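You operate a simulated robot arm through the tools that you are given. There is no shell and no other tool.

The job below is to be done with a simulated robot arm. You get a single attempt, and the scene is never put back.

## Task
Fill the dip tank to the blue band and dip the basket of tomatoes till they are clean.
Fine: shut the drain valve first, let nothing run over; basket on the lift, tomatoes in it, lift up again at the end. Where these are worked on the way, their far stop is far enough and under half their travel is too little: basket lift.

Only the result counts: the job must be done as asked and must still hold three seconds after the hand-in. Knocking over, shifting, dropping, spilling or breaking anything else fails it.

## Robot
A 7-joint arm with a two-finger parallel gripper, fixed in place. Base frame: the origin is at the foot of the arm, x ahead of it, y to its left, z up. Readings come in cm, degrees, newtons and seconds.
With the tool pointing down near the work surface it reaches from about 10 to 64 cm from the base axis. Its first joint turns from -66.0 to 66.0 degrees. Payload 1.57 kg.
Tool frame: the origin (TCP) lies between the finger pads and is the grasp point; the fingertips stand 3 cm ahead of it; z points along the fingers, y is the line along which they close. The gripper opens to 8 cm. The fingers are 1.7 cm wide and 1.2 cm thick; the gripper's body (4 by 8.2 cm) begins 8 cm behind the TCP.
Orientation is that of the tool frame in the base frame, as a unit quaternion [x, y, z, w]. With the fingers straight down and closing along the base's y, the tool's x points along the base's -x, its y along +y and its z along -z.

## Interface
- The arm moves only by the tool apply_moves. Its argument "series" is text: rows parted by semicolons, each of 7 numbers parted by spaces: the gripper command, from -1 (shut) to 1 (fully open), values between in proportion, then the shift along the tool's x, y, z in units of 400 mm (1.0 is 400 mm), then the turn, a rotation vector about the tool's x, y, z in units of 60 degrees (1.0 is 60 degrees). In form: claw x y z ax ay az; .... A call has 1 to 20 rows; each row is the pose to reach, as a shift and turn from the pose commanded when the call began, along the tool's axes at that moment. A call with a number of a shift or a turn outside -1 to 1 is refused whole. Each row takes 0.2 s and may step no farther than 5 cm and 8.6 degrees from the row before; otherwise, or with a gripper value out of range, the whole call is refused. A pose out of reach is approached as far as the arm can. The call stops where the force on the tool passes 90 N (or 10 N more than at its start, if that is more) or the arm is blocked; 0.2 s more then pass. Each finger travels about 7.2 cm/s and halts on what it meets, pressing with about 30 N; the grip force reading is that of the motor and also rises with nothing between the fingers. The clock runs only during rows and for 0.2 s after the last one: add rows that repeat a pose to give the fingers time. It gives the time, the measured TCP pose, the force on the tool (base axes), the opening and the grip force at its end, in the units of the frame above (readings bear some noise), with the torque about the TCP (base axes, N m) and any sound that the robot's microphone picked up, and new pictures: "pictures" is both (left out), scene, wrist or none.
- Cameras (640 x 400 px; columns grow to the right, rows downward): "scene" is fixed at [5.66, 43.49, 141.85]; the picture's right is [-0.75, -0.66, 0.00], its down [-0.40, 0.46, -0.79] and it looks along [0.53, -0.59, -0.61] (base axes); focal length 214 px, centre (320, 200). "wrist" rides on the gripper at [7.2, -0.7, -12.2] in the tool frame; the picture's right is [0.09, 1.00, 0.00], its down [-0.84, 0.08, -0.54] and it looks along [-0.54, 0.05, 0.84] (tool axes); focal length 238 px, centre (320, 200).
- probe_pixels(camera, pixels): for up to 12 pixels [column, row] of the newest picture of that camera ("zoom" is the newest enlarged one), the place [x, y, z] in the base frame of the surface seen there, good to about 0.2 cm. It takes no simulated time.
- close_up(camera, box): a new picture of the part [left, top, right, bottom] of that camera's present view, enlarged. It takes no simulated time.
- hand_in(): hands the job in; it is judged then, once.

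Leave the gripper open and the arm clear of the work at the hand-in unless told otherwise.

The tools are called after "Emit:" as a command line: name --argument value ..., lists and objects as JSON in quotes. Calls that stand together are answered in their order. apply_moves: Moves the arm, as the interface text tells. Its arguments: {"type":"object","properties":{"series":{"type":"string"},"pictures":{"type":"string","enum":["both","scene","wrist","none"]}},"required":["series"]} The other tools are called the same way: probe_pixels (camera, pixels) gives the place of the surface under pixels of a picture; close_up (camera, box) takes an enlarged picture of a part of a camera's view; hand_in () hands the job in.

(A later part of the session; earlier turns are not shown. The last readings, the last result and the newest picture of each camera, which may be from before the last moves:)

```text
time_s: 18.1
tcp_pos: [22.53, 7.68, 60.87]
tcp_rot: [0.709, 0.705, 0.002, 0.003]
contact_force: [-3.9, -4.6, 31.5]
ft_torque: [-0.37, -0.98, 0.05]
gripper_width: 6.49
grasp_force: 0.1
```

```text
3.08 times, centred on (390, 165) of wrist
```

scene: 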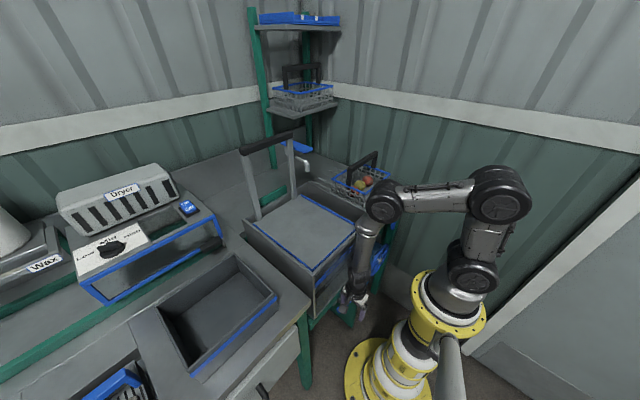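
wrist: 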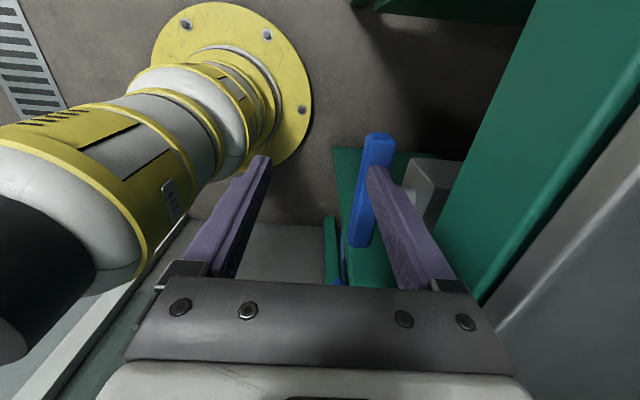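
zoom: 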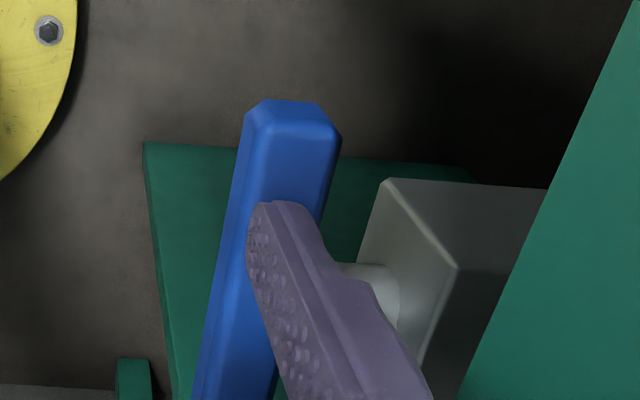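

The force rose to 31 N, so the stop is reached. I check the lever's slope.

Emit:
probe_pixels --camera "wrist" --pixels '[[378, 140], [370, 160], [362, 195], [358, 230], [355, 242], [376, 150], [364, 180], [385, 150]]'

```text
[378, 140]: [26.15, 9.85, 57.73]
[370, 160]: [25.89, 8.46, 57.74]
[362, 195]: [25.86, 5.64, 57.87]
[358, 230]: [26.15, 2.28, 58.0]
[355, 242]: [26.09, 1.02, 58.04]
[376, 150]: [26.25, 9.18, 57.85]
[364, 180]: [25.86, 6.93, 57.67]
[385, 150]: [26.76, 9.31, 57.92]
```

The lever now lies horizontal (slope about 1–2°), at its other stop: the drain should be shut. I draw the finger back and rise straight up in front of the tank.

Emit:
apply_moves --series "0.7 0 -0.015 -0.03 0 0 0; 0.7 0 -0.04 -0.12 0 0 0; 0.7 0 -0.05 -0.24 0 0 0; 0.7 0 -0.05 -0.36 0 0 0; 0.7 0 -0.05 -0.48 0 0 0; 0.7 0 -0.05 -0.6 0 0 0; 0.7 0 -0.05 -0.72 0 0 0; 0.7 0 -0.05 -0.84 0 0 0; 0.7 0 -0.05 -0.96 0 0 0"

```text
time_s: 20.1
tcp_pos: [20.25, 7.4, 99.1]
tcp_rot: [0.709, 0.705, 0.0, 0.002]
contact_force: [-0.5, 0.1, -0.7]
ft_torque: [0.01, -0.01, 0.0]
gripper_width: 6.8
grasp_force: 0.1
out of reach, approached as far as the arm can: row 6
```

scene: 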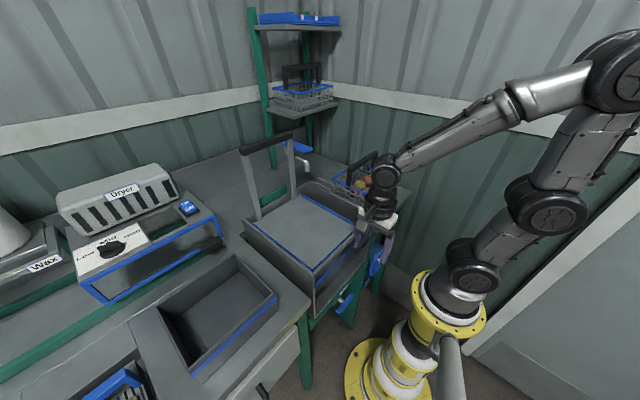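
wrist: 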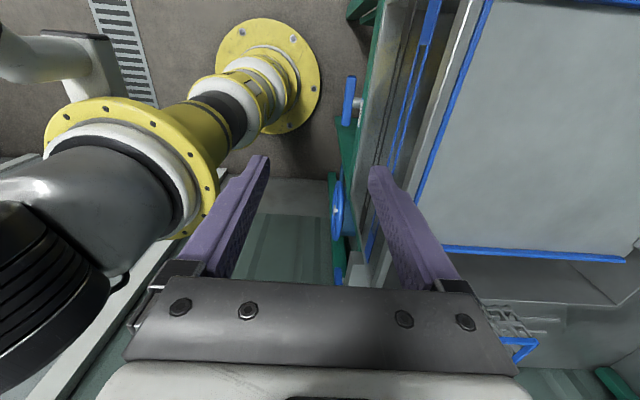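

I rise and turn the tool back to its first orientation, in two steps.

Emit:
apply_moves --series "0.7 0 0 -0.08 0 0 -0.14; 0.7 0 0 -0.16 0 0 -0.28; 0.7 0 0 -0.24 0 0 -0.42; 0.7 0 0 -0.32 0 0 -0.56; 0.7 0 0 -0.4 0 0 -0.7; 0.7 0 0 -0.48 0 0 -0.84; 0.7 0 0 -0.56 0 0 -0.98" --pictures "none"

Emit:
apply_moves --series "0.7 0 0 0 0 0 -0.13; 0.7 0 0 0 0 0 -0.26; 0.7 0 0 0 0 0 -0.39; 0.7 0 0 0 0 0 -0.52" --pictures "wrist"

```text
time_s: 21.7
tcp_pos: [20.17, 7.67, 121.71]
tcp_rot: [0.271, 0.963, -0.001, 0.001]
contact_force: [-0.8, 0.4, 0.4]
ft_torque: [0.01, 0.0, 0.04]
gripper_width: 6.81
grasp_force: 0.1
```

```text
time_s: 22.7
tcp_pos: [20.11, 7.71, 121.6]
tcp_rot: [0.003, 1.0, -0.001, 0.002]
contact_force: [0.1, -0.7, -0.3]
ft_torque: [-0.02, 0.01, 0.05]
gripper_width: 6.8
grasp_force: 0.1
```

wrist: 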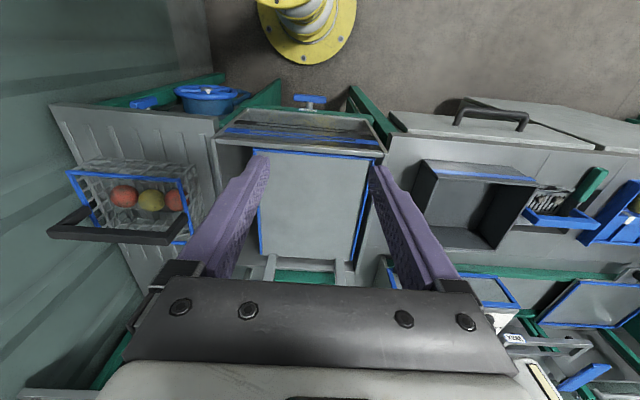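

I move above the tank toward the tap for a close look: TCP to about (48, −8, 127).

Emit:
apply_moves --series "0.7 -0.0996 -0.0561 -0.0179 0 0 0; 0.7 -0.1993 -0.1121 -0.0357 0 0 0; 0.7 -0.2989 -0.1682 -0.0536 0 0 0; 0.7 -0.3986 -0.2243 -0.0714 0 0 0; 0.7 -0.4982 -0.2804 -0.0893 0 0 0; 0.7 -0.5979 -0.3364 -0.1071 0 0 0; 0.7 -0.6975 -0.3925 -0.125 0 0 0"

```text
time_s: 24.3
tcp_pos: [45.55, -6.78, 125.46]
tcp_rot: [0.003, 1.0, -0.001, 0.001]
contact_force: [-0.2, -0.1, 0.1]
ft_torque: [0.02, -0.02, 0.01]
gripper_width: 6.78
grasp_force: 0.1
out of reach, approached as far as the arm can: row 7
```

scene: 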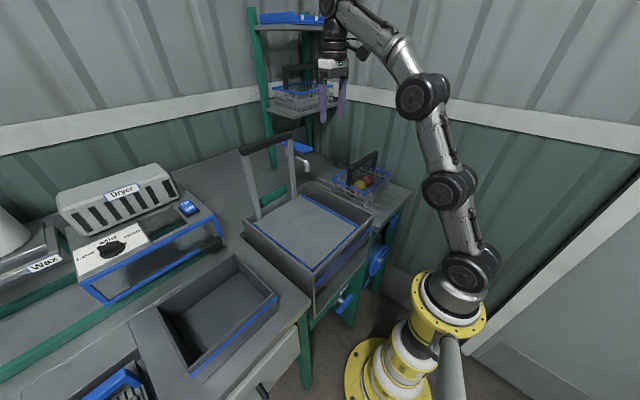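
wrist: 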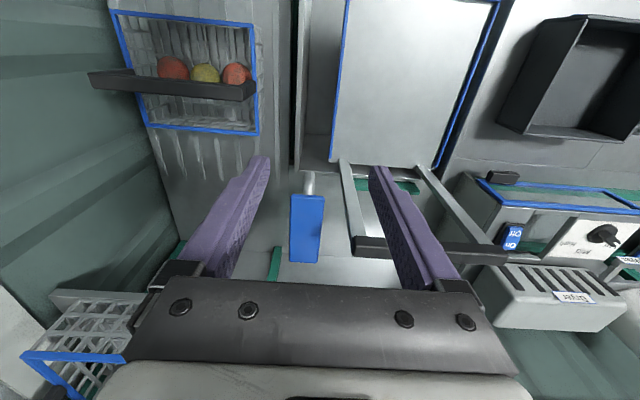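

The tap lever is seen at (307,228) between the fingers, with the spout at (308,185). I take a closer look.

Emit:
close_up --camera "wrist" --box '[255, 160, 385, 280]'

Emit:
probe_pixels --camera "wrist" --pixels '[[293, 197], [324, 197], [308, 197], [291, 260], [319, 260], [306, 230], [308, 185], [308, 175], [300, 205], [312, 255], [340, 230], [280, 250]]'

Emit:
close_up --camera "scene" --box '[270, 125, 340, 185]'

```text
3.33 times, centred on (320, 220) of wrist
```

zoom: 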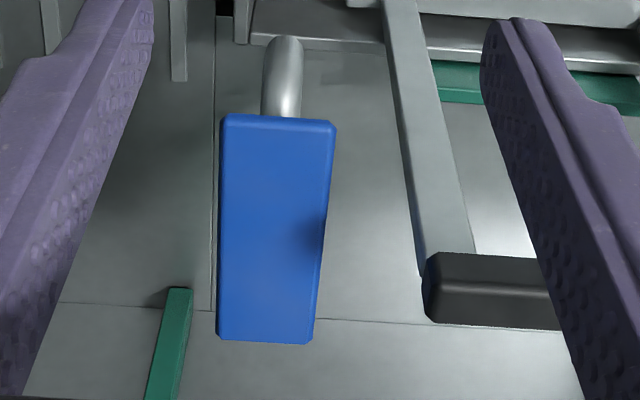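

```text
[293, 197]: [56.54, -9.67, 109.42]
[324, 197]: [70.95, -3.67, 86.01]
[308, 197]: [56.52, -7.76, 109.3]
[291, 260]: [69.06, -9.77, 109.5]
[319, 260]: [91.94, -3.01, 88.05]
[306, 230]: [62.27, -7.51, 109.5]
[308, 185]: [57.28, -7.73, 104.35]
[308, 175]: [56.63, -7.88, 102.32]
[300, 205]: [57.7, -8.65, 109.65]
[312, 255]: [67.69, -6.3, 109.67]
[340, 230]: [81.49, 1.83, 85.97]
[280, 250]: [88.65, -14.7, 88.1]
```

```text
6.67 times, centred on (305, 155) of scene
```

zoom: 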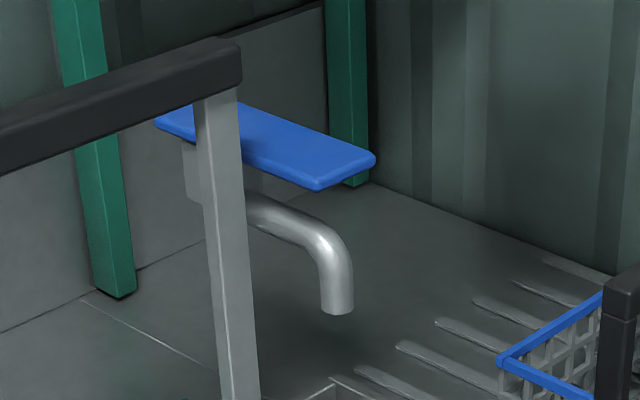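

The tap paddle spans x 56.5–69, y −10 to −5.7, z≈108.3–109.5, lying flat over the spout. I tilt the tool 30° forward (for reach) and come to a spot in front of and above its free end.

Emit:
apply_moves --series "0.5 -0.02 0.001 0.05 0 -0.1 0; 0.5 -0.05 0.002 0.1 0 -0.2 0; 0.5 -0.075 0.003 0.15 0 -0.3 0; 0.5 -0.1 0.004 0.19 0 -0.4 0; 0.5 -0.125 0.005 0.2275 0 -0.5 0; 0.5 -0.125 0.005 0.2275 0 -0.5 0"

```text
time_s: 25.7
tcp_pos: [50.36, -6.88, 116.69]
tcp_rot: [0.003, 0.965, -0.002, 0.261]
contact_force: [-1.3, 0.6, -0.3]
ft_torque: [-0.01, -0.02, 0.0]
gripper_width: 6.0
grasp_force: 0.1
```

scene: 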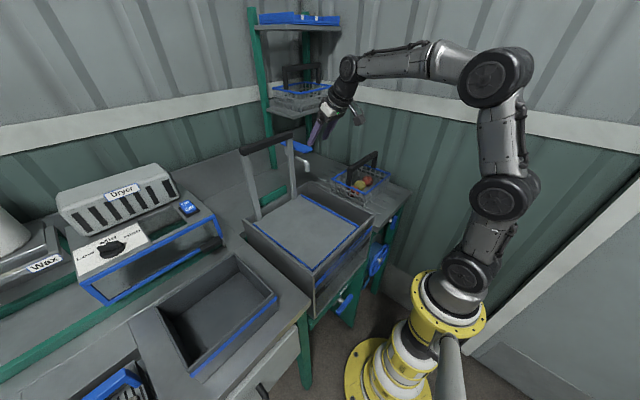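
wrist: 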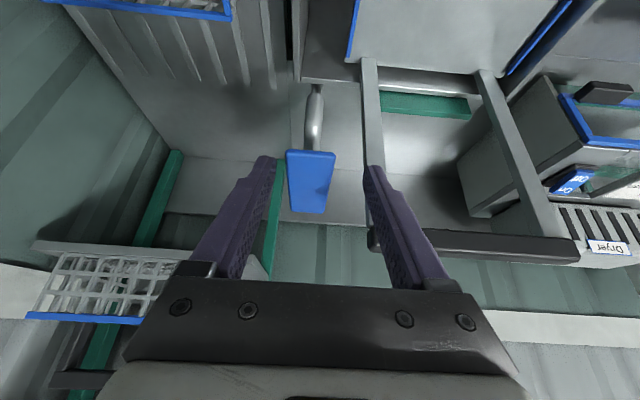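

I'm at (50.4, −6.9, 116.7) with 30° tilt. I align to y=−7.8 and go part of the way toward the paddle's free end.

Emit:
apply_moves --series "0.5 -0.035 -0.012 0.03 0 0 0; 0.5 -0.069 -0.023 0.08 0 0 0; 0.5 -0.069 -0.023 0.14 0 0 0; 0.5 -0.069 -0.023 0.14 0 0 0"

```text
time_s: 26.7
tcp_pos: [55.63, -7.87, 113.06]
tcp_rot: [0.004, 0.966, -0.003, 0.26]
contact_force: [0.2, -0.2, 0.2]
ft_torque: [-0.04, 0.0, -0.01]
gripper_width: 6.0
grasp_force: 0.0
```

scene: 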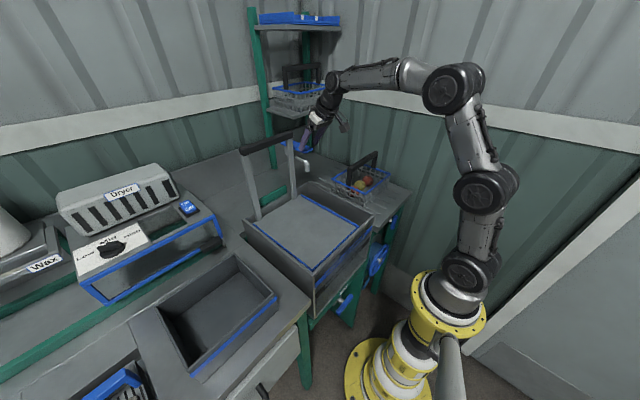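
wrist: 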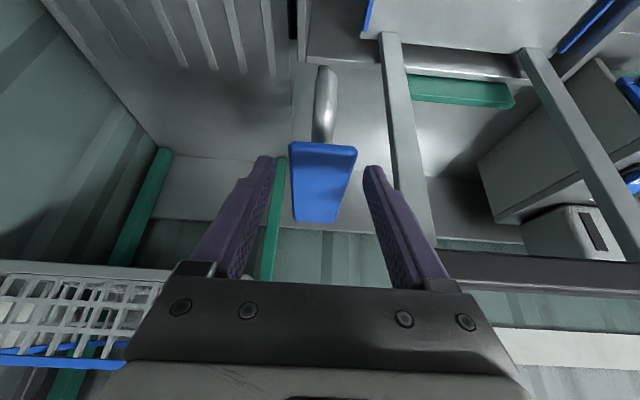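

Aligned over the paddle (fingers at columns 275 and 365, paddle centred at 322). I advance along the tool axis to take the paddle's end between the fingers and close on it.

Emit:
apply_moves --series "0.5 0 0 0.06 0 0 0; 0.5 0 0 0.1175 0 0 0; 0.5 0 0 0.1175 0 0 0; -1 0 0 0.1175 0 0 0; -1 0 0 0.1175 0 0 0; -1 0 0 0.1175 0 0 0"

```text
time_s: 28.1
tcp_pos: [58.03, -7.81, 109.07]
tcp_rot: [0.002, 0.966, -0.002, 0.26]
contact_force: [4.0, 10.9, -0.3]
ft_torque: [0.33, -0.1, 0.56]
gripper_width: 4.96
grasp_force: 45.1
```

scene: 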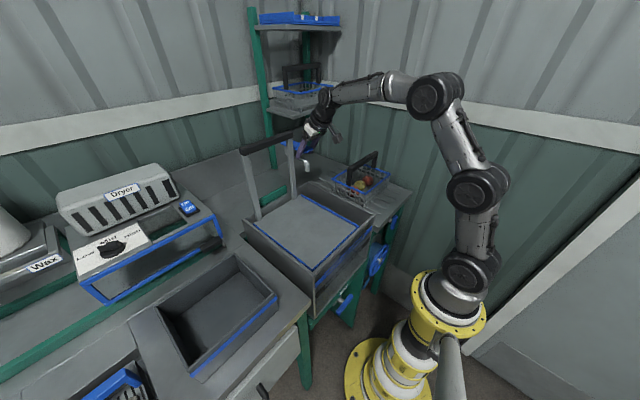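
wrist: 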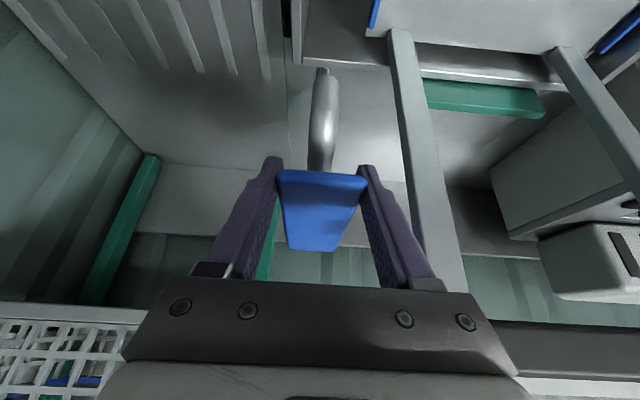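

The paddle is gripped (width 4.96). I test it gently: lift by about 0.6 cm and read the force.

Emit:
apply_moves --series "-1 -0.0035 0 -0.006 0 0 0; -1 -0.0075 0 -0.013 0 0 0; -1 -0.0075 0 -0.013 0 0 0" --pictures "wrist"

```text
time_s: 28.9
tcp_pos: [57.87, -7.72, 109.07]
tcp_rot: [0.002, 0.967, -0.002, 0.256]
contact_force: [22.4, 10.9, -23.1]
ft_torque: [-0.08, 0.12, 0.77]
gripper_width: 4.97
grasp_force: 44.5
```

wrist: 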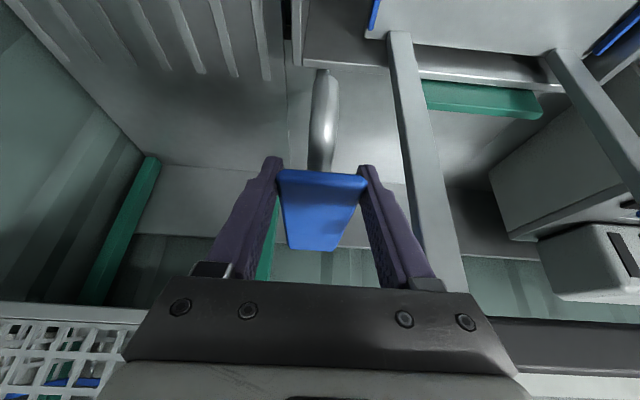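

Lifting meets resistance (−23 N, no motion). I undo it and test sideways, toward −y by 1 cm.

Emit:
apply_moves --series "-1 0.0075 0 0.013 0 0 0; -1 0.0075 -0.012 0.013 0 0 0; -1 0.0075 -0.025 0.013 0 0 0; -1 0.0075 -0.025 0.013 0 0 0" --pictures "wrist"

```text
time_s: 29.9
tcp_pos: [58.14, -7.76, 109.18]
tcp_rot: [-0.002, 0.966, 0.005, 0.258]
contact_force: [-5.7, 52.6, -6.0]
ft_torque: [-0.47, 0.0, -0.56]
gripper_width: 4.99
grasp_force: 45.0
```

wrist: 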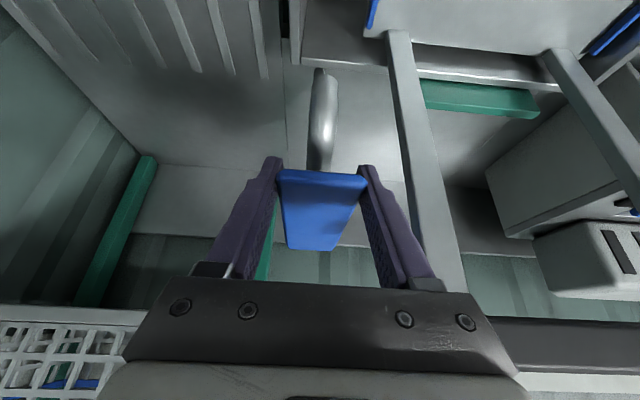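

Blocked that way too (52 N). I go back and test toward +y.

Emit:
apply_moves --series "-1 0 0.012 0 0 0 0; -1 0 0.025 0 0 0 0; -1 0 0.037 0 0 0 0; -1 0 0.045 0 0 0 0; -1 0 0.045 0 0 0 0" --pictures "wrist"

```text
time_s: 31.1
tcp_pos: [57.99, -7.75, 109.07]
tcp_rot: [0.004, 0.965, -0.007, 0.262]
contact_force: [4.9, -36.0, -5.6]
ft_torque: [-0.07, 0.38, 0.94]
gripper_width: 4.99
grasp_force: 44.9
```

wrist: 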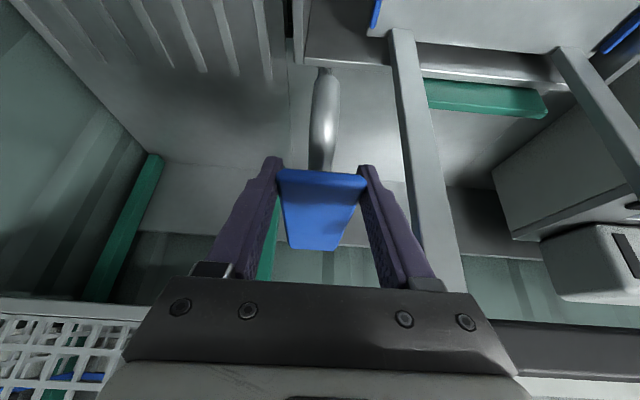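

Blocked both sideways, so it is a pitch hinge. I recentre and test pressing down 0.8 cm.

Emit:
apply_moves --series "-1 0 -0.02 0 0 0 0; -1 0.005 -0.02 0.0087 0 0 0; -1 0.01 -0.02 0.0173 0 0 0; -1 0.01 -0.02 0.0173 0 0 0" --pictures "both"

```text
time_s: 32.1
tcp_pos: [58.0, -7.8, 108.64]
tcp_rot: [0.002, 0.965, -0.002, 0.264]
contact_force: [-9.8, 0.5, 15.8]
ft_torque: [0.09, -1.13, 0.8]
gripper_width: 5.0
grasp_force: 45.0
```

scene: 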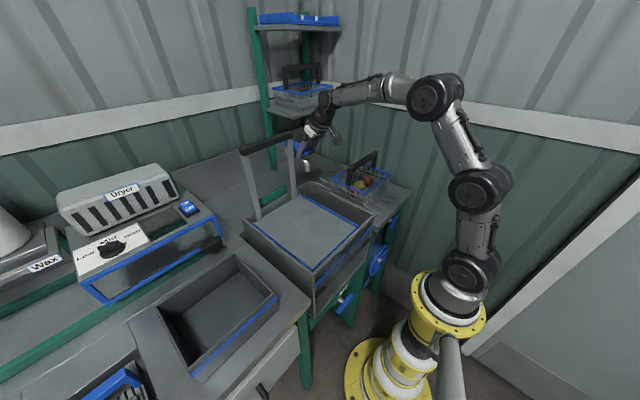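
wrist: 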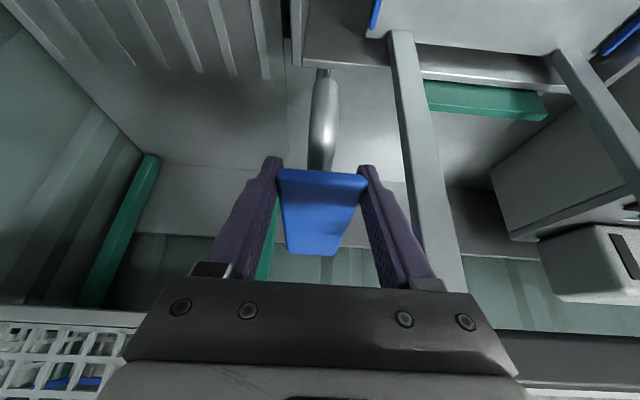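

It gave about 0.4 cm downward at 16 N while the paddle tilted in the fingers. I press on further down and watch for water.

Emit:
apply_moves --series "-1 0.005 0 0.0087 0 0 0; -1 0.01 0 0.0173 0 0 0; -1 0.015 0 0.026 0 0 0; -1 0.015 0 0.026 0 0 0" --pictures "both"

```text
time_s: 33.1
tcp_pos: [57.99, -7.74, 107.41]
tcp_rot: [0.003, 0.965, -0.003, 0.264]
contact_force: [7.8, 6.6, 17.1]
ft_torque: [-0.08, -1.03, 0.58]
gripper_width: 4.99
grasp_force: 44.5
```

scene: 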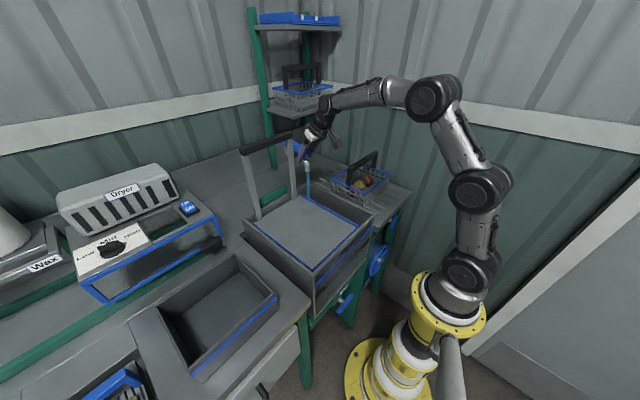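
wrist: 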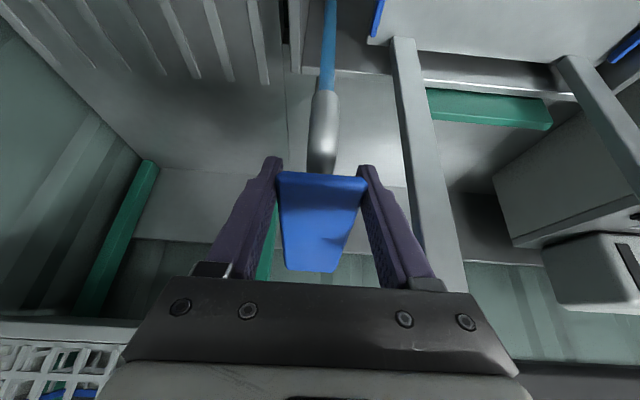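

Water is running from the spout into the tank. I hold and watch the level through the tank window.

Emit:
apply_moves --series "-1 0 0 0 0 0 0; -1 0 0 0 0 0 0; -1 0 0 0 0 0 0; -1 0 0 0 0 0 0; -1 0 0 0 0 0 0" --pictures "both"

Emit:
close_up --camera "scene" --box '[230, 170, 390, 310]'

```text
time_s: 34.3
tcp_pos: [58.16, -7.8, 107.28]
tcp_rot: [0.002, 0.965, -0.003, 0.264]
contact_force: [8.9, 12.1, 17.3]
ft_torque: [0.09, -1.01, 0.41]
gripper_width: 4.96
grasp_force: 45.0
```

scene: 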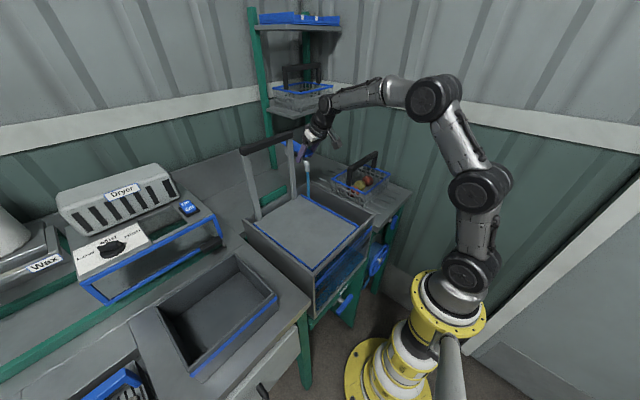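
wrist: 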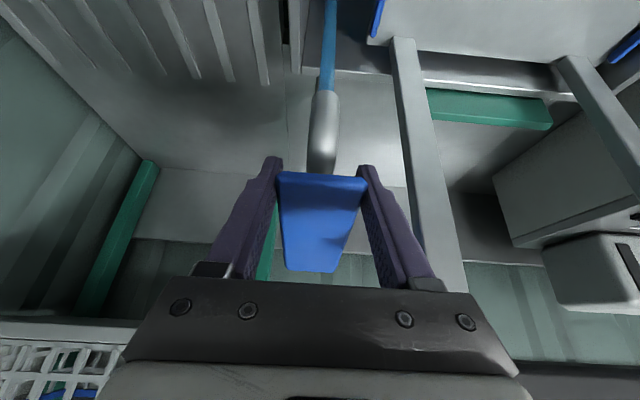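

```text
2.86 times, centred on (310, 240) of scene
```

zoom: 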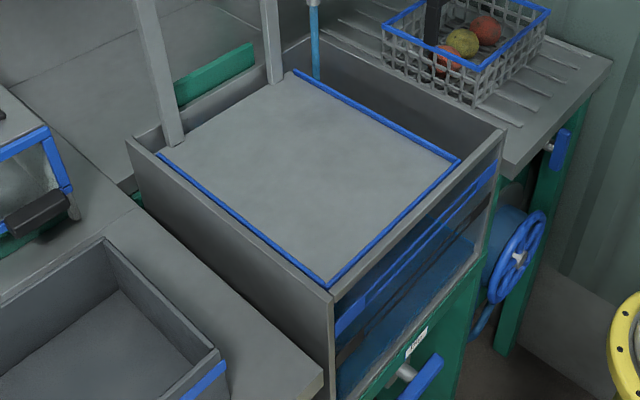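

Water already shows blue in the window. I probe its surface height.

Emit:
close_up --camera "scene" --box '[305, 210, 385, 310]'

Emit:
probe_pixels --camera "scene" --pixels '[[320, 280], [320, 290], [330, 265], [340, 265], [340, 275], [355, 255], [360, 245], [365, 240], [350, 265], [330, 285]]'

```text
4.00 times, centred on (345, 260) of scene
```

zoom: 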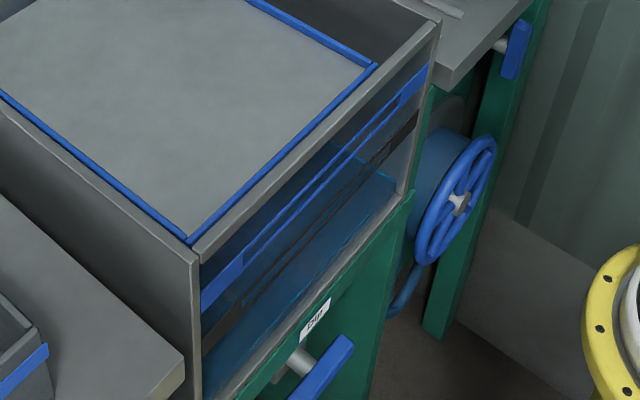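

```text
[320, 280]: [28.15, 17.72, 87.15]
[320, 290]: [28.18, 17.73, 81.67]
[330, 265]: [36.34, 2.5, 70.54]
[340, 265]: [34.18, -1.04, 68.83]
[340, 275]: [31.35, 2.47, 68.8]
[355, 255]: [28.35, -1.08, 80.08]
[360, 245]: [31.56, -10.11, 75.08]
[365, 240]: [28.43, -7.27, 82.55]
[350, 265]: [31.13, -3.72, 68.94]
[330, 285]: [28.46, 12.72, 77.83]
```

I hold 1 s more and compare.

Emit:
apply_moves --series "-1 0 0 0 0 0 0; -1 0 0 0 0 0 0; -1 0 0 0 0 0 0; -1 0 0 0 0 0 0; -1 0 0 0 0 0 0" --pictures "scene"

Emit:
close_up --camera "scene" --box '[305, 210, 385, 310]'

Emit:
probe_pixels --camera "scene" --pixels '[[330, 265], [340, 265], [340, 275], [360, 245], [365, 240], [350, 265], [325, 285], [345, 255], [335, 270], [355, 250]]'

```text
time_s: 35.5
tcp_pos: [58.09, -7.76, 107.31]
tcp_rot: [0.002, 0.965, -0.002, 0.263]
contact_force: [10.3, 15.5, 16.3]
ft_torque: [0.0, -0.96, 0.42]
gripper_width: 4.98
grasp_force: 44.5
```

scene: 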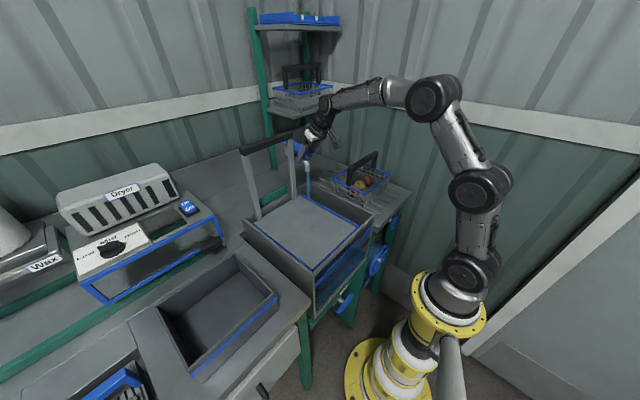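

```text
4.00 times, centred on (345, 260) of scene
```

zoom: 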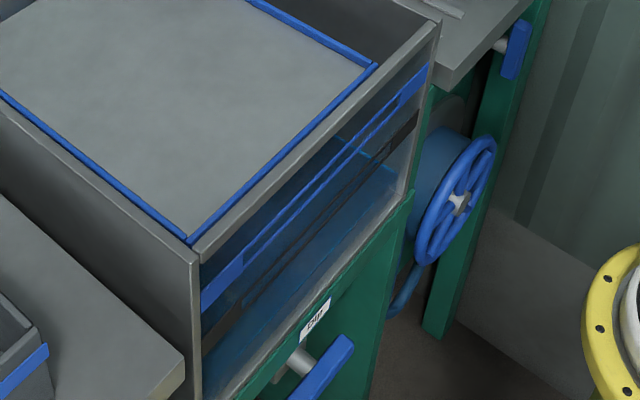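

```text
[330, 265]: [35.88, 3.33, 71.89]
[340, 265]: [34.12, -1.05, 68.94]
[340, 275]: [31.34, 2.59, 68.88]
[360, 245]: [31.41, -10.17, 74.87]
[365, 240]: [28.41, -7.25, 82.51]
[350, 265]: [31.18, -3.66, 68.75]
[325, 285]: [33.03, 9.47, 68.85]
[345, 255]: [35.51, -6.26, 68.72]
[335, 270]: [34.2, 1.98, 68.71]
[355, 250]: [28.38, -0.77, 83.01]
```

The water surface now reads z≈71.9 against 70.5 1.2 s before: about 1.1 cm/s. The target is z 86–88. I hold about 4 s more, then check again.

Emit:
apply_moves --series "-1 0 0 0 0 0 0; -1 0 0 0 0 0 0; -1 0 0 0 0 0 0; -1 0 0 0 0 0 0; -1 0 0 0 0 0 0; -1 0 0 0 0 0 0; -1 0 0 0 0 0 0; -1 0 0 0 0 0 0; -1 0 0 0 0 0 0; -1 0 0 0 0 0 0; -1 0 0 0 0 0 0; -1 0 0 0 0 0 0; -1 0 0 0 0 0 0; -1 0 0 0 0 0 0; -1 0 0 0 0 0 0; -1 0 0 0 0 0 0; -1 0 0 0 0 0 0; -1 0 0 0 0 0 0; -1 0 0 0 0 0 0; -1 0 0 0 0 0 0" --pictures "scene"

Emit:
close_up --camera "scene" --box '[305, 210, 385, 310]'

Emit:
probe_pixels --camera "scene" --pixels '[[330, 265], [331, 264], [332, 262], [334, 260], [340, 256], [345, 251], [352, 246], [327, 268], [322, 272], [318, 277], [336, 258], [355, 240]]'

```text
time_s: 39.7
tcp_pos: [58.08, -7.77, 107.37]
tcp_rot: [0.002, 0.965, -0.001, 0.264]
contact_force: [11.6, 15.4, 14.8]
ft_torque: [-0.04, -0.87, 0.37]
gripper_width: 5.01
grasp_force: 45.1
```

scene: 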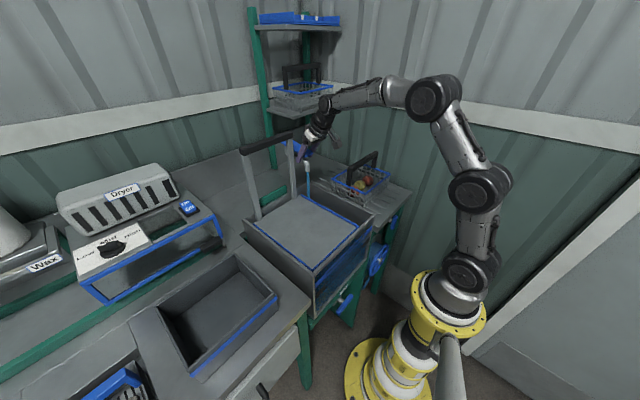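

```text
4.00 times, centred on (345, 260) of scene
```

zoom: 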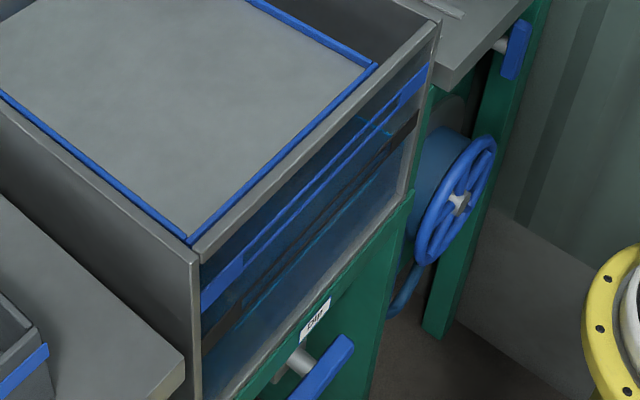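

```text
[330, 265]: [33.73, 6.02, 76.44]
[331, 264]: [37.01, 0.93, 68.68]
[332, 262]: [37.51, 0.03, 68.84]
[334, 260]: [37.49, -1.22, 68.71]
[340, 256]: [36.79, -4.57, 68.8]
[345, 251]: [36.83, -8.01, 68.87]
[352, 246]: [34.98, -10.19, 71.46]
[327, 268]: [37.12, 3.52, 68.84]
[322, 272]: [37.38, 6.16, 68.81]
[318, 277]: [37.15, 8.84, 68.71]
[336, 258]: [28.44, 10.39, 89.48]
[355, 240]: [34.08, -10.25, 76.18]
```

The surface reads 76.4 at t=39.7 (1.08 cm/s). I hold another 4 s, then check.

Emit:
apply_moves --series "-1 0 0 0 0 0 0; -1 0 0 0 0 0 0; -1 0 0 0 0 0 0; -1 0 0 0 0 0 0; -1 0 0 0 0 0 0; -1 0 0 0 0 0 0; -1 0 0 0 0 0 0; -1 0 0 0 0 0 0; -1 0 0 0 0 0 0; -1 0 0 0 0 0 0; -1 0 0 0 0 0 0; -1 0 0 0 0 0 0; -1 0 0 0 0 0 0; -1 0 0 0 0 0 0; -1 0 0 0 0 0 0; -1 0 0 0 0 0 0; -1 0 0 0 0 0 0; -1 0 0 0 0 0 0; -1 0 0 0 0 0 0; -1 0 0 0 0 0 0" --pictures "scene"

Emit:
close_up --camera "scene" --box '[305, 170, 385, 270]'

Emit:
probe_pixels --camera "scene" --pixels '[[330, 265], [330, 264.5], [340, 240], [345, 212], [340, 207], [335, 203], [350, 218], [355, 222], [330, 198], [348, 212]]'

```text
time_s: 43.9
tcp_pos: [57.98, -7.83, 107.23]
tcp_rot: [0.001, 0.965, -0.002, 0.263]
contact_force: [12.1, 16.1, 14.6]
ft_torque: [-0.05, -0.79, 0.42]
gripper_width: 5.02
grasp_force: 45.4
```

scene: 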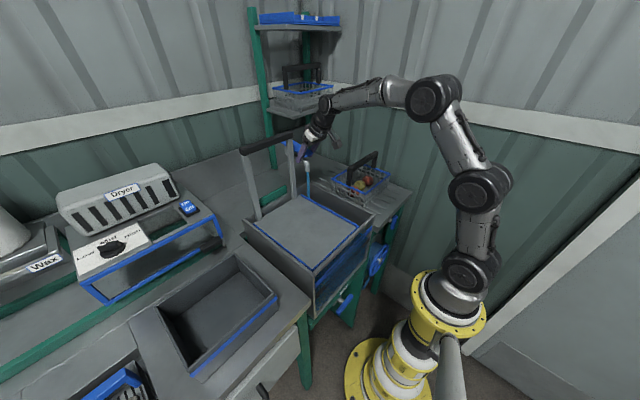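

```text
4.00 times, centred on (345, 220) of scene
```

zoom: 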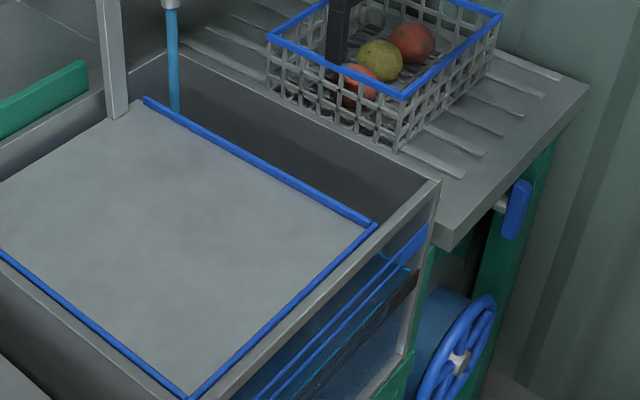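

```text
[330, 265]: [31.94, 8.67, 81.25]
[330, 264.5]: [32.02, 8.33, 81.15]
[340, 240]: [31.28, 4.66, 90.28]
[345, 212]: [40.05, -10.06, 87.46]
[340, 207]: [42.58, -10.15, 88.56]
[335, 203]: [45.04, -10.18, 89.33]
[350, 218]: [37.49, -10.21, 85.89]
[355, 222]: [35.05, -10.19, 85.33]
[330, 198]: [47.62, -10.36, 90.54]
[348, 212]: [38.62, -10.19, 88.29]
```

Level 81.2 at t=43.9, still about 1.1 cm/s. I hold 3 s more.

Emit:
apply_moves --series "-1 0 0 0 0 0 0; -1 0 0 0 0 0 0; -1 0 0 0 0 0 0; -1 0 0 0 0 0 0; -1 0 0 0 0 0 0; -1 0 0 0 0 0 0; -1 0 0 0 0 0 0; -1 0 0 0 0 0 0; -1 0 0 0 0 0 0; -1 0 0 0 0 0 0; -1 0 0 0 0 0 0; -1 0 0 0 0 0 0; -1 0 0 0 0 0 0; -1 0 0 0 0 0 0" --pictures "scene"

Emit:
close_up --camera "scene" --box '[305, 170, 385, 270]'

Emit:
probe_pixels --camera "scene" --pixels '[[330, 265], [330, 264.5], [345, 213], [350, 218], [355, 222], [340, 208], [352, 216], [347, 215], [330, 266], [329, 266]]'

```text
time_s: 46.9
tcp_pos: [58.16, -7.66, 107.31]
tcp_rot: [0.002, 0.965, -0.002, 0.263]
contact_force: [12.1, 16.7, 14.0]
ft_torque: [-0.08, -0.8, 0.41]
gripper_width: 4.98
grasp_force: 44.8
```

scene: 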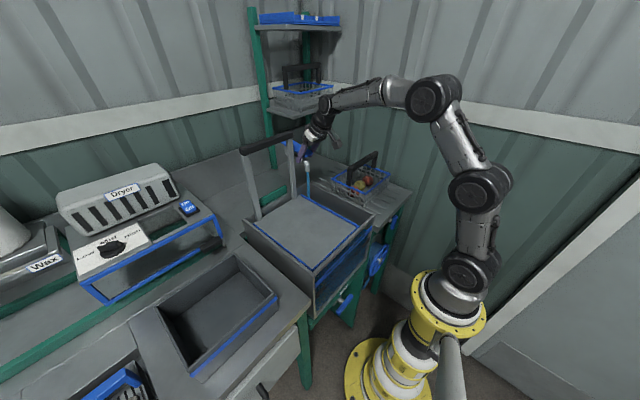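

```text
4.00 times, centred on (345, 220) of scene
```

zoom: 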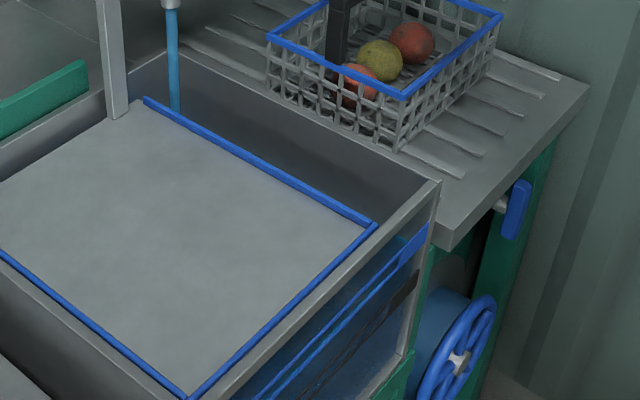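

```text
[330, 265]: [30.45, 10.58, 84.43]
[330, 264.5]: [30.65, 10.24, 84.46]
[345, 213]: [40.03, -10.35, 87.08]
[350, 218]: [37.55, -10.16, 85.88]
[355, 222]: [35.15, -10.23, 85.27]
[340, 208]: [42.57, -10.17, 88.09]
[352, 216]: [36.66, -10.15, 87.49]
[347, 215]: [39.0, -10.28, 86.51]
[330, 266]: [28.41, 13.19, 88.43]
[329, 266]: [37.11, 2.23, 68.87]
```

Level 84.45. I hold 1.8 s more and then raise the paddle back up to its stop within the same call.

Emit:
apply_moves --series "-1 0 0 0 0 0 0; -1 0 0 0 0 0 0; -1 0 0 0 0 0 0; -1 0 0 0 0 0 0; -1 0 0 0 0 0 0; -1 0 0 0 0 0 0; -1 0 0 0 0 0 0; -1 0 0 0 0 0 0; -1 0 0 0 0 0 0; -1 -0.0125 0 -0.0217 0 0 0; -1 -0.025 0 -0.0433 0 0 0; -1 -0.0275 0 -0.0476 0 0 0; -1 -0.0275 0 -0.0476 0 0 0" --pictures "both"

Emit:
close_up --camera "scene" --box '[305, 170, 385, 270]'

Emit:
probe_pixels --camera "scene" --pixels '[[330, 265], [330, 264.5], [345, 213], [350, 218], [355, 222], [340, 208], [352, 216], [347, 215], [329, 265], [331, 263]]'

```text
time_s: 49.7
tcp_pos: [57.85, -7.73, 109.03]
tcp_rot: [0.002, 0.967, -0.001, 0.254]
contact_force: [-6.6, 11.7, -13.6]
ft_torque: [-0.17, 1.2, 0.87]
gripper_width: 4.99
grasp_force: 45.0
```

scene: 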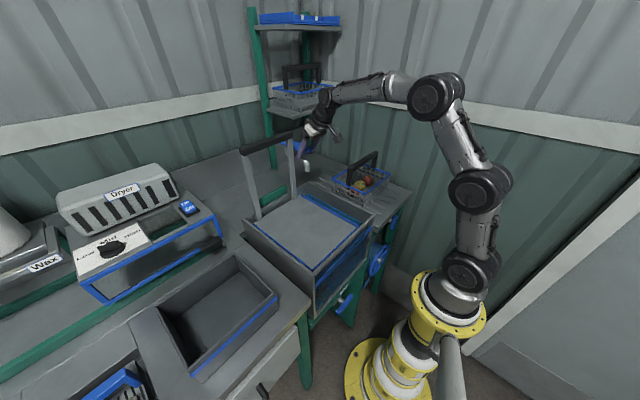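
wrist: 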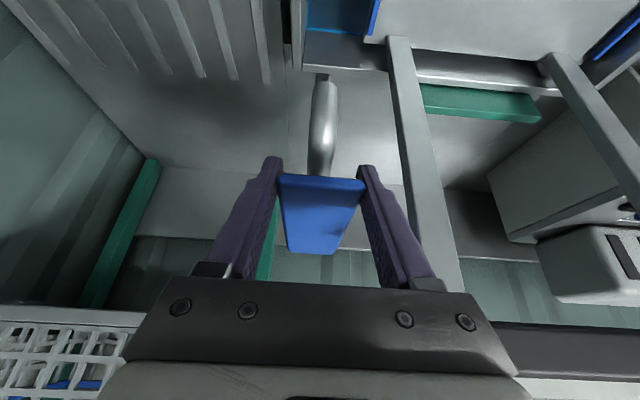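

```text
4.00 times, centred on (345, 220) of scene
```

zoom: 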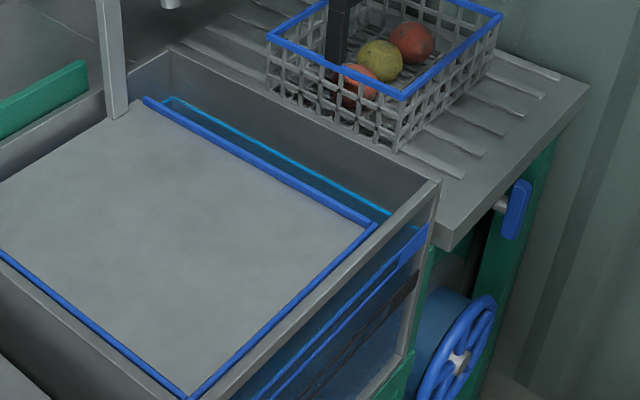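

```text
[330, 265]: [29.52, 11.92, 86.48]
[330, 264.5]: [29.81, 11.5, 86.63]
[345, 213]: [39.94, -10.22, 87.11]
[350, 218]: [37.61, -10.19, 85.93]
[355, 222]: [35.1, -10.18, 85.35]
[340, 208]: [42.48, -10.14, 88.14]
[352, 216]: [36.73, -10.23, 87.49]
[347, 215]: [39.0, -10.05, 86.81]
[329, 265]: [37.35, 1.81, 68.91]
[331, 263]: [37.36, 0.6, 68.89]
```

The stream stopped; surface reads 86.5–86.7, inside the band (86–88) but near its lower part. As I still hold the paddle, I add a very short press to bring it near the middle.

Emit:
apply_moves --series "-1 0.0138 0 0.0238 0 0 0; -1 0.0275 0 0.0476 0 0 0; -1 0.0275 0 0.0476 0 0 0; -1 0.0125 0 0.0217 0 0 0; -1 0 0 0 0 0 0; -1 0 0 0 0 0 0" --pictures "both"

Emit:
close_up --camera "scene" --box '[305, 170, 385, 270]'

Emit:
probe_pixels --camera "scene" --pixels '[[330, 265], [330, 264.5], [330, 264.8], [330, 265.2], [345, 213], [350, 218]]'

```text
time_s: 51.1
tcp_pos: [57.93, -7.74, 108.77]
tcp_rot: [0.002, 0.967, -0.001, 0.255]
contact_force: [13.6, 15.1, -15.5]
ft_torque: [-0.29, 1.14, 0.77]
gripper_width: 5.0
grasp_force: 45.0
```

scene: 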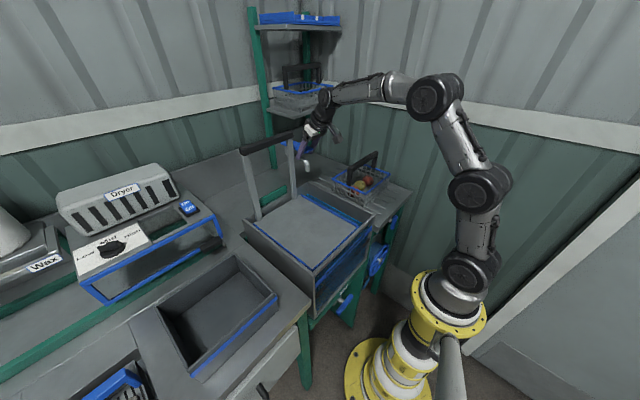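
wrist: 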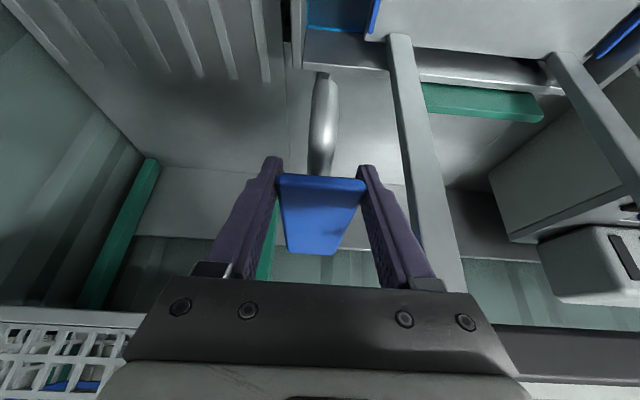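

```text
4.00 times, centred on (345, 220) of scene
```

zoom: 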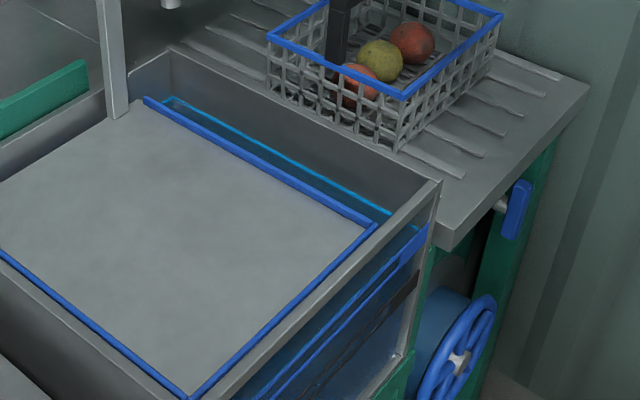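

```text
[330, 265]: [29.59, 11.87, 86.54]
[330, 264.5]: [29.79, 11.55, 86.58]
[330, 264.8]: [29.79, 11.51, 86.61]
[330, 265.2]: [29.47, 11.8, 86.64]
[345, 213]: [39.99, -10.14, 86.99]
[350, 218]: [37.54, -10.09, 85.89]
```

The level stayed at 86.6 (the short press did not open it), which is inside the band. I lift the paddle once more firmly to its closed stop, open the fingers and back away along the tool axis.

Emit:
apply_moves --series "-1 -0.0075 0 -0.013 0 0 0; -1 -0.0075 0 -0.013 0 0 0; 0.4 0.0 0 0.0 0 0 0; 0.5 0 0 0 0 0 0; 0.5 0 0 -0.05 0 0 0; 0.5 0 0 -0.12 0 0 0" --pictures "both"

Emit:
close_up --camera "wrist" --box '[250, 60, 400, 260]'

Emit:
probe_pixels --camera "wrist" --pixels '[[322, 150], [322, 165], [322, 180], [322, 200], [322, 215], [300, 160], [340, 160]]'

```text
time_s: 52.5
tcp_pos: [55.63, -7.96, 113.54]
tcp_rot: [0.003, 0.966, -0.002, 0.26]
contact_force: [0.7, -0.4, 0.1]
ft_torque: [0.01, -0.01, -0.02]
gripper_width: 6.0
grasp_force: 0.1
```

scene: 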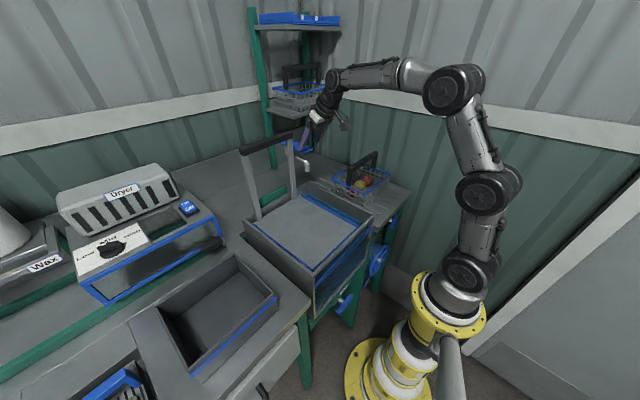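
wrist: 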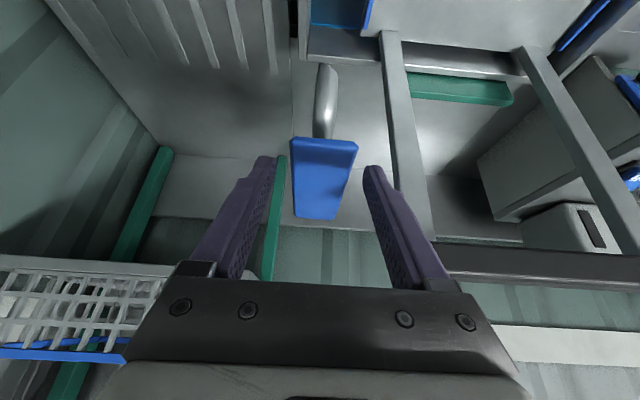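

```text
2.00 times, centred on (325, 160) of wrist
```

zoom: 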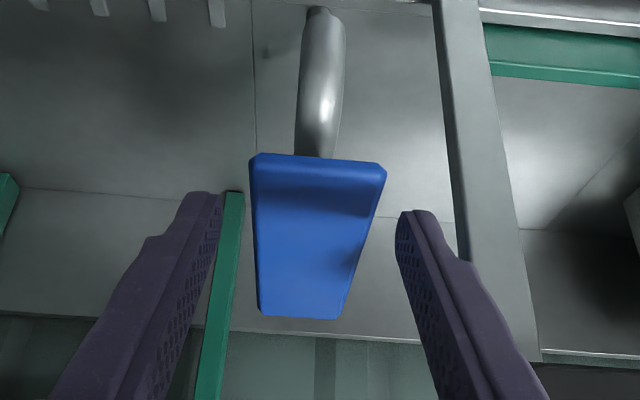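

```text
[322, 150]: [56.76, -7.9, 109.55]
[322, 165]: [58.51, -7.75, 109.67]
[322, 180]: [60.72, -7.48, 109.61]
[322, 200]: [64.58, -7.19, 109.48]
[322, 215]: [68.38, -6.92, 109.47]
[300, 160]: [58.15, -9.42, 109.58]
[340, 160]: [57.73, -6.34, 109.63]
```

The paddle is flat at z≈109.5 and no water runs. Next the basket: its handle runs along y from −18 to −37 at x≈44.8, top z≈102. I first back away and make the tool vertical.

Emit:
apply_moves --series "0.5 0.035 -0.02 -0.046 0 0.1 0; 0.5 0.069 -0.04 -0.092 0 0.2 0; 0.5 0.104 -0.06 -0.138 0 0.3 0; 0.5 0.138 -0.08 -0.184 0 0.4 0; 0.5 0.173 -0.1 -0.23 0 0.502 0; 0.5 0.173 -0.1 -0.23 0 0.502 0" --pictures "none"

```text
time_s: 53.9
tcp_pos: [44.94, -11.78, 117.89]
tcp_rot: [0.002, 1.0, -0.002, -0.001]
contact_force: [-0.3, -0.7, -0.6]
ft_torque: [0.01, -0.02, -0.02]
gripper_width: 5.99
grasp_force: 0.1
```

Emit:
apply_moves --series "0.2 0 -0.056 0.015 0 0 0.14; 0.2 0 -0.113 0.03 0 0 0.28; 0.2 0 -0.169 0.045 0 0 0.42; 0.2 0 -0.226 0.06 0 0 0.56; 0.2 0 -0.282 0.08 0 0 0.7; 0.2 0 -0.339 0.1 0 0 0.84; 0.2 0.0025 -0.395 0.125 0 0 0.98" --pictures "none"

Emit:
apply_moves --series "0.2 0 0 0 0 0 0.13; 0.2 0 0 0 0 0 0.26; 0.2 0 0 0 0 0 0.39; 0.2 0 0 0 0 0 0.523; 0.2 0 0 0 0 0 0.523" --pictures "both"

```text
time_s: 55.5
tcp_pos: [44.74, -27.76, 113.05]
tcp_rot: [0.495, 0.869, -0.001, 0.001]
contact_force: [-0.5, 0.3, -0.3]
ft_torque: [0.01, 0.03, 0.02]
gripper_width: 4.79
grasp_force: 0.0
```

```text
time_s: 56.7
tcp_pos: [44.73, -27.6, 112.99]
tcp_rot: [0.71, 0.704, 0.0, 0.0]
contact_force: [0.7, 0.0, -0.4]
ft_torque: [-0.02, -0.04, -0.01]
gripper_width: 4.82
grasp_force: 0.0
```

scene: 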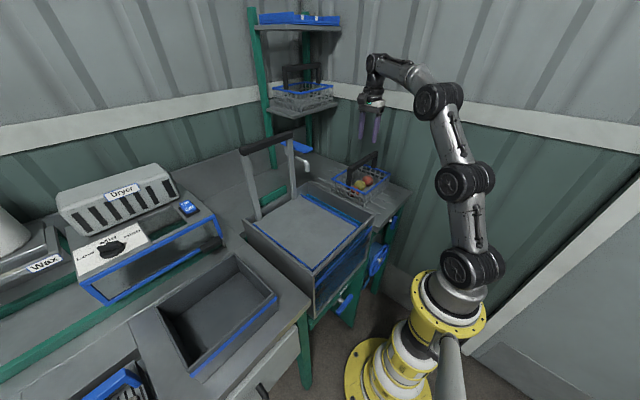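
wrist: 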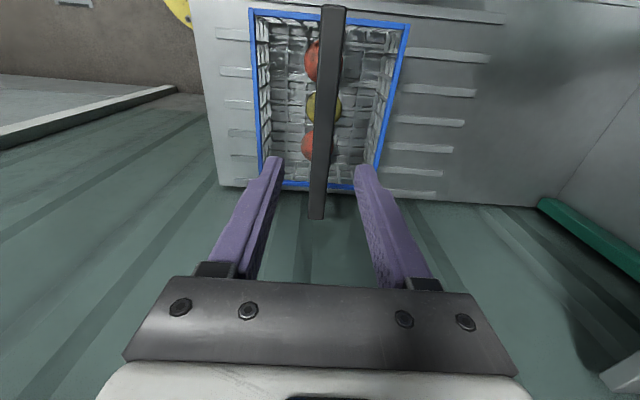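

I'm above the basket; the handle bar runs between the fingers in the wrist picture, from (333,12) to (317,212). I probe it for centring.

Emit:
probe_pixels --camera "wrist" --pixels '[[333, 12], [330, 60], [326, 110], [321, 160], [318, 205], [313, 160], [329, 160], [252, 15], [406, 30], [262, 180], [355, 186]]'

Emit:
close_up --camera "wrist" --box '[230, 0, 430, 230]'

```text
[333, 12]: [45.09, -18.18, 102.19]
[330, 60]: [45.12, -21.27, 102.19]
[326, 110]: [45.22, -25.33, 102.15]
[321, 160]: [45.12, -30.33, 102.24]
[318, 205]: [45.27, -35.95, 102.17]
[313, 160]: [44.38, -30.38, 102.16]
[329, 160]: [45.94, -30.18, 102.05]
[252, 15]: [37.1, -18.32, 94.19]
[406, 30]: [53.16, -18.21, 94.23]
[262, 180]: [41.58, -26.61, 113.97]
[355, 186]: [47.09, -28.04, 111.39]
```

```text
1.74 times, centred on (330, 115) of wrist
```

zoom: 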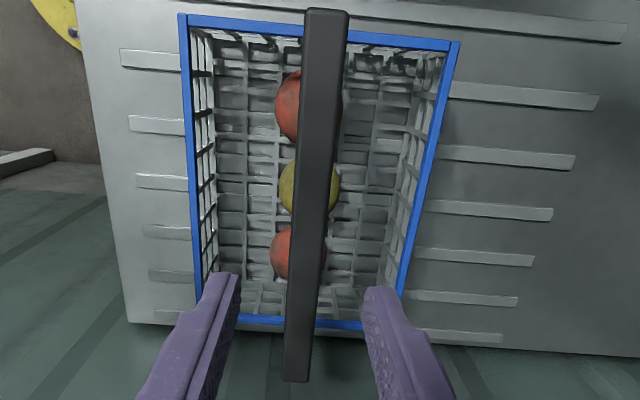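

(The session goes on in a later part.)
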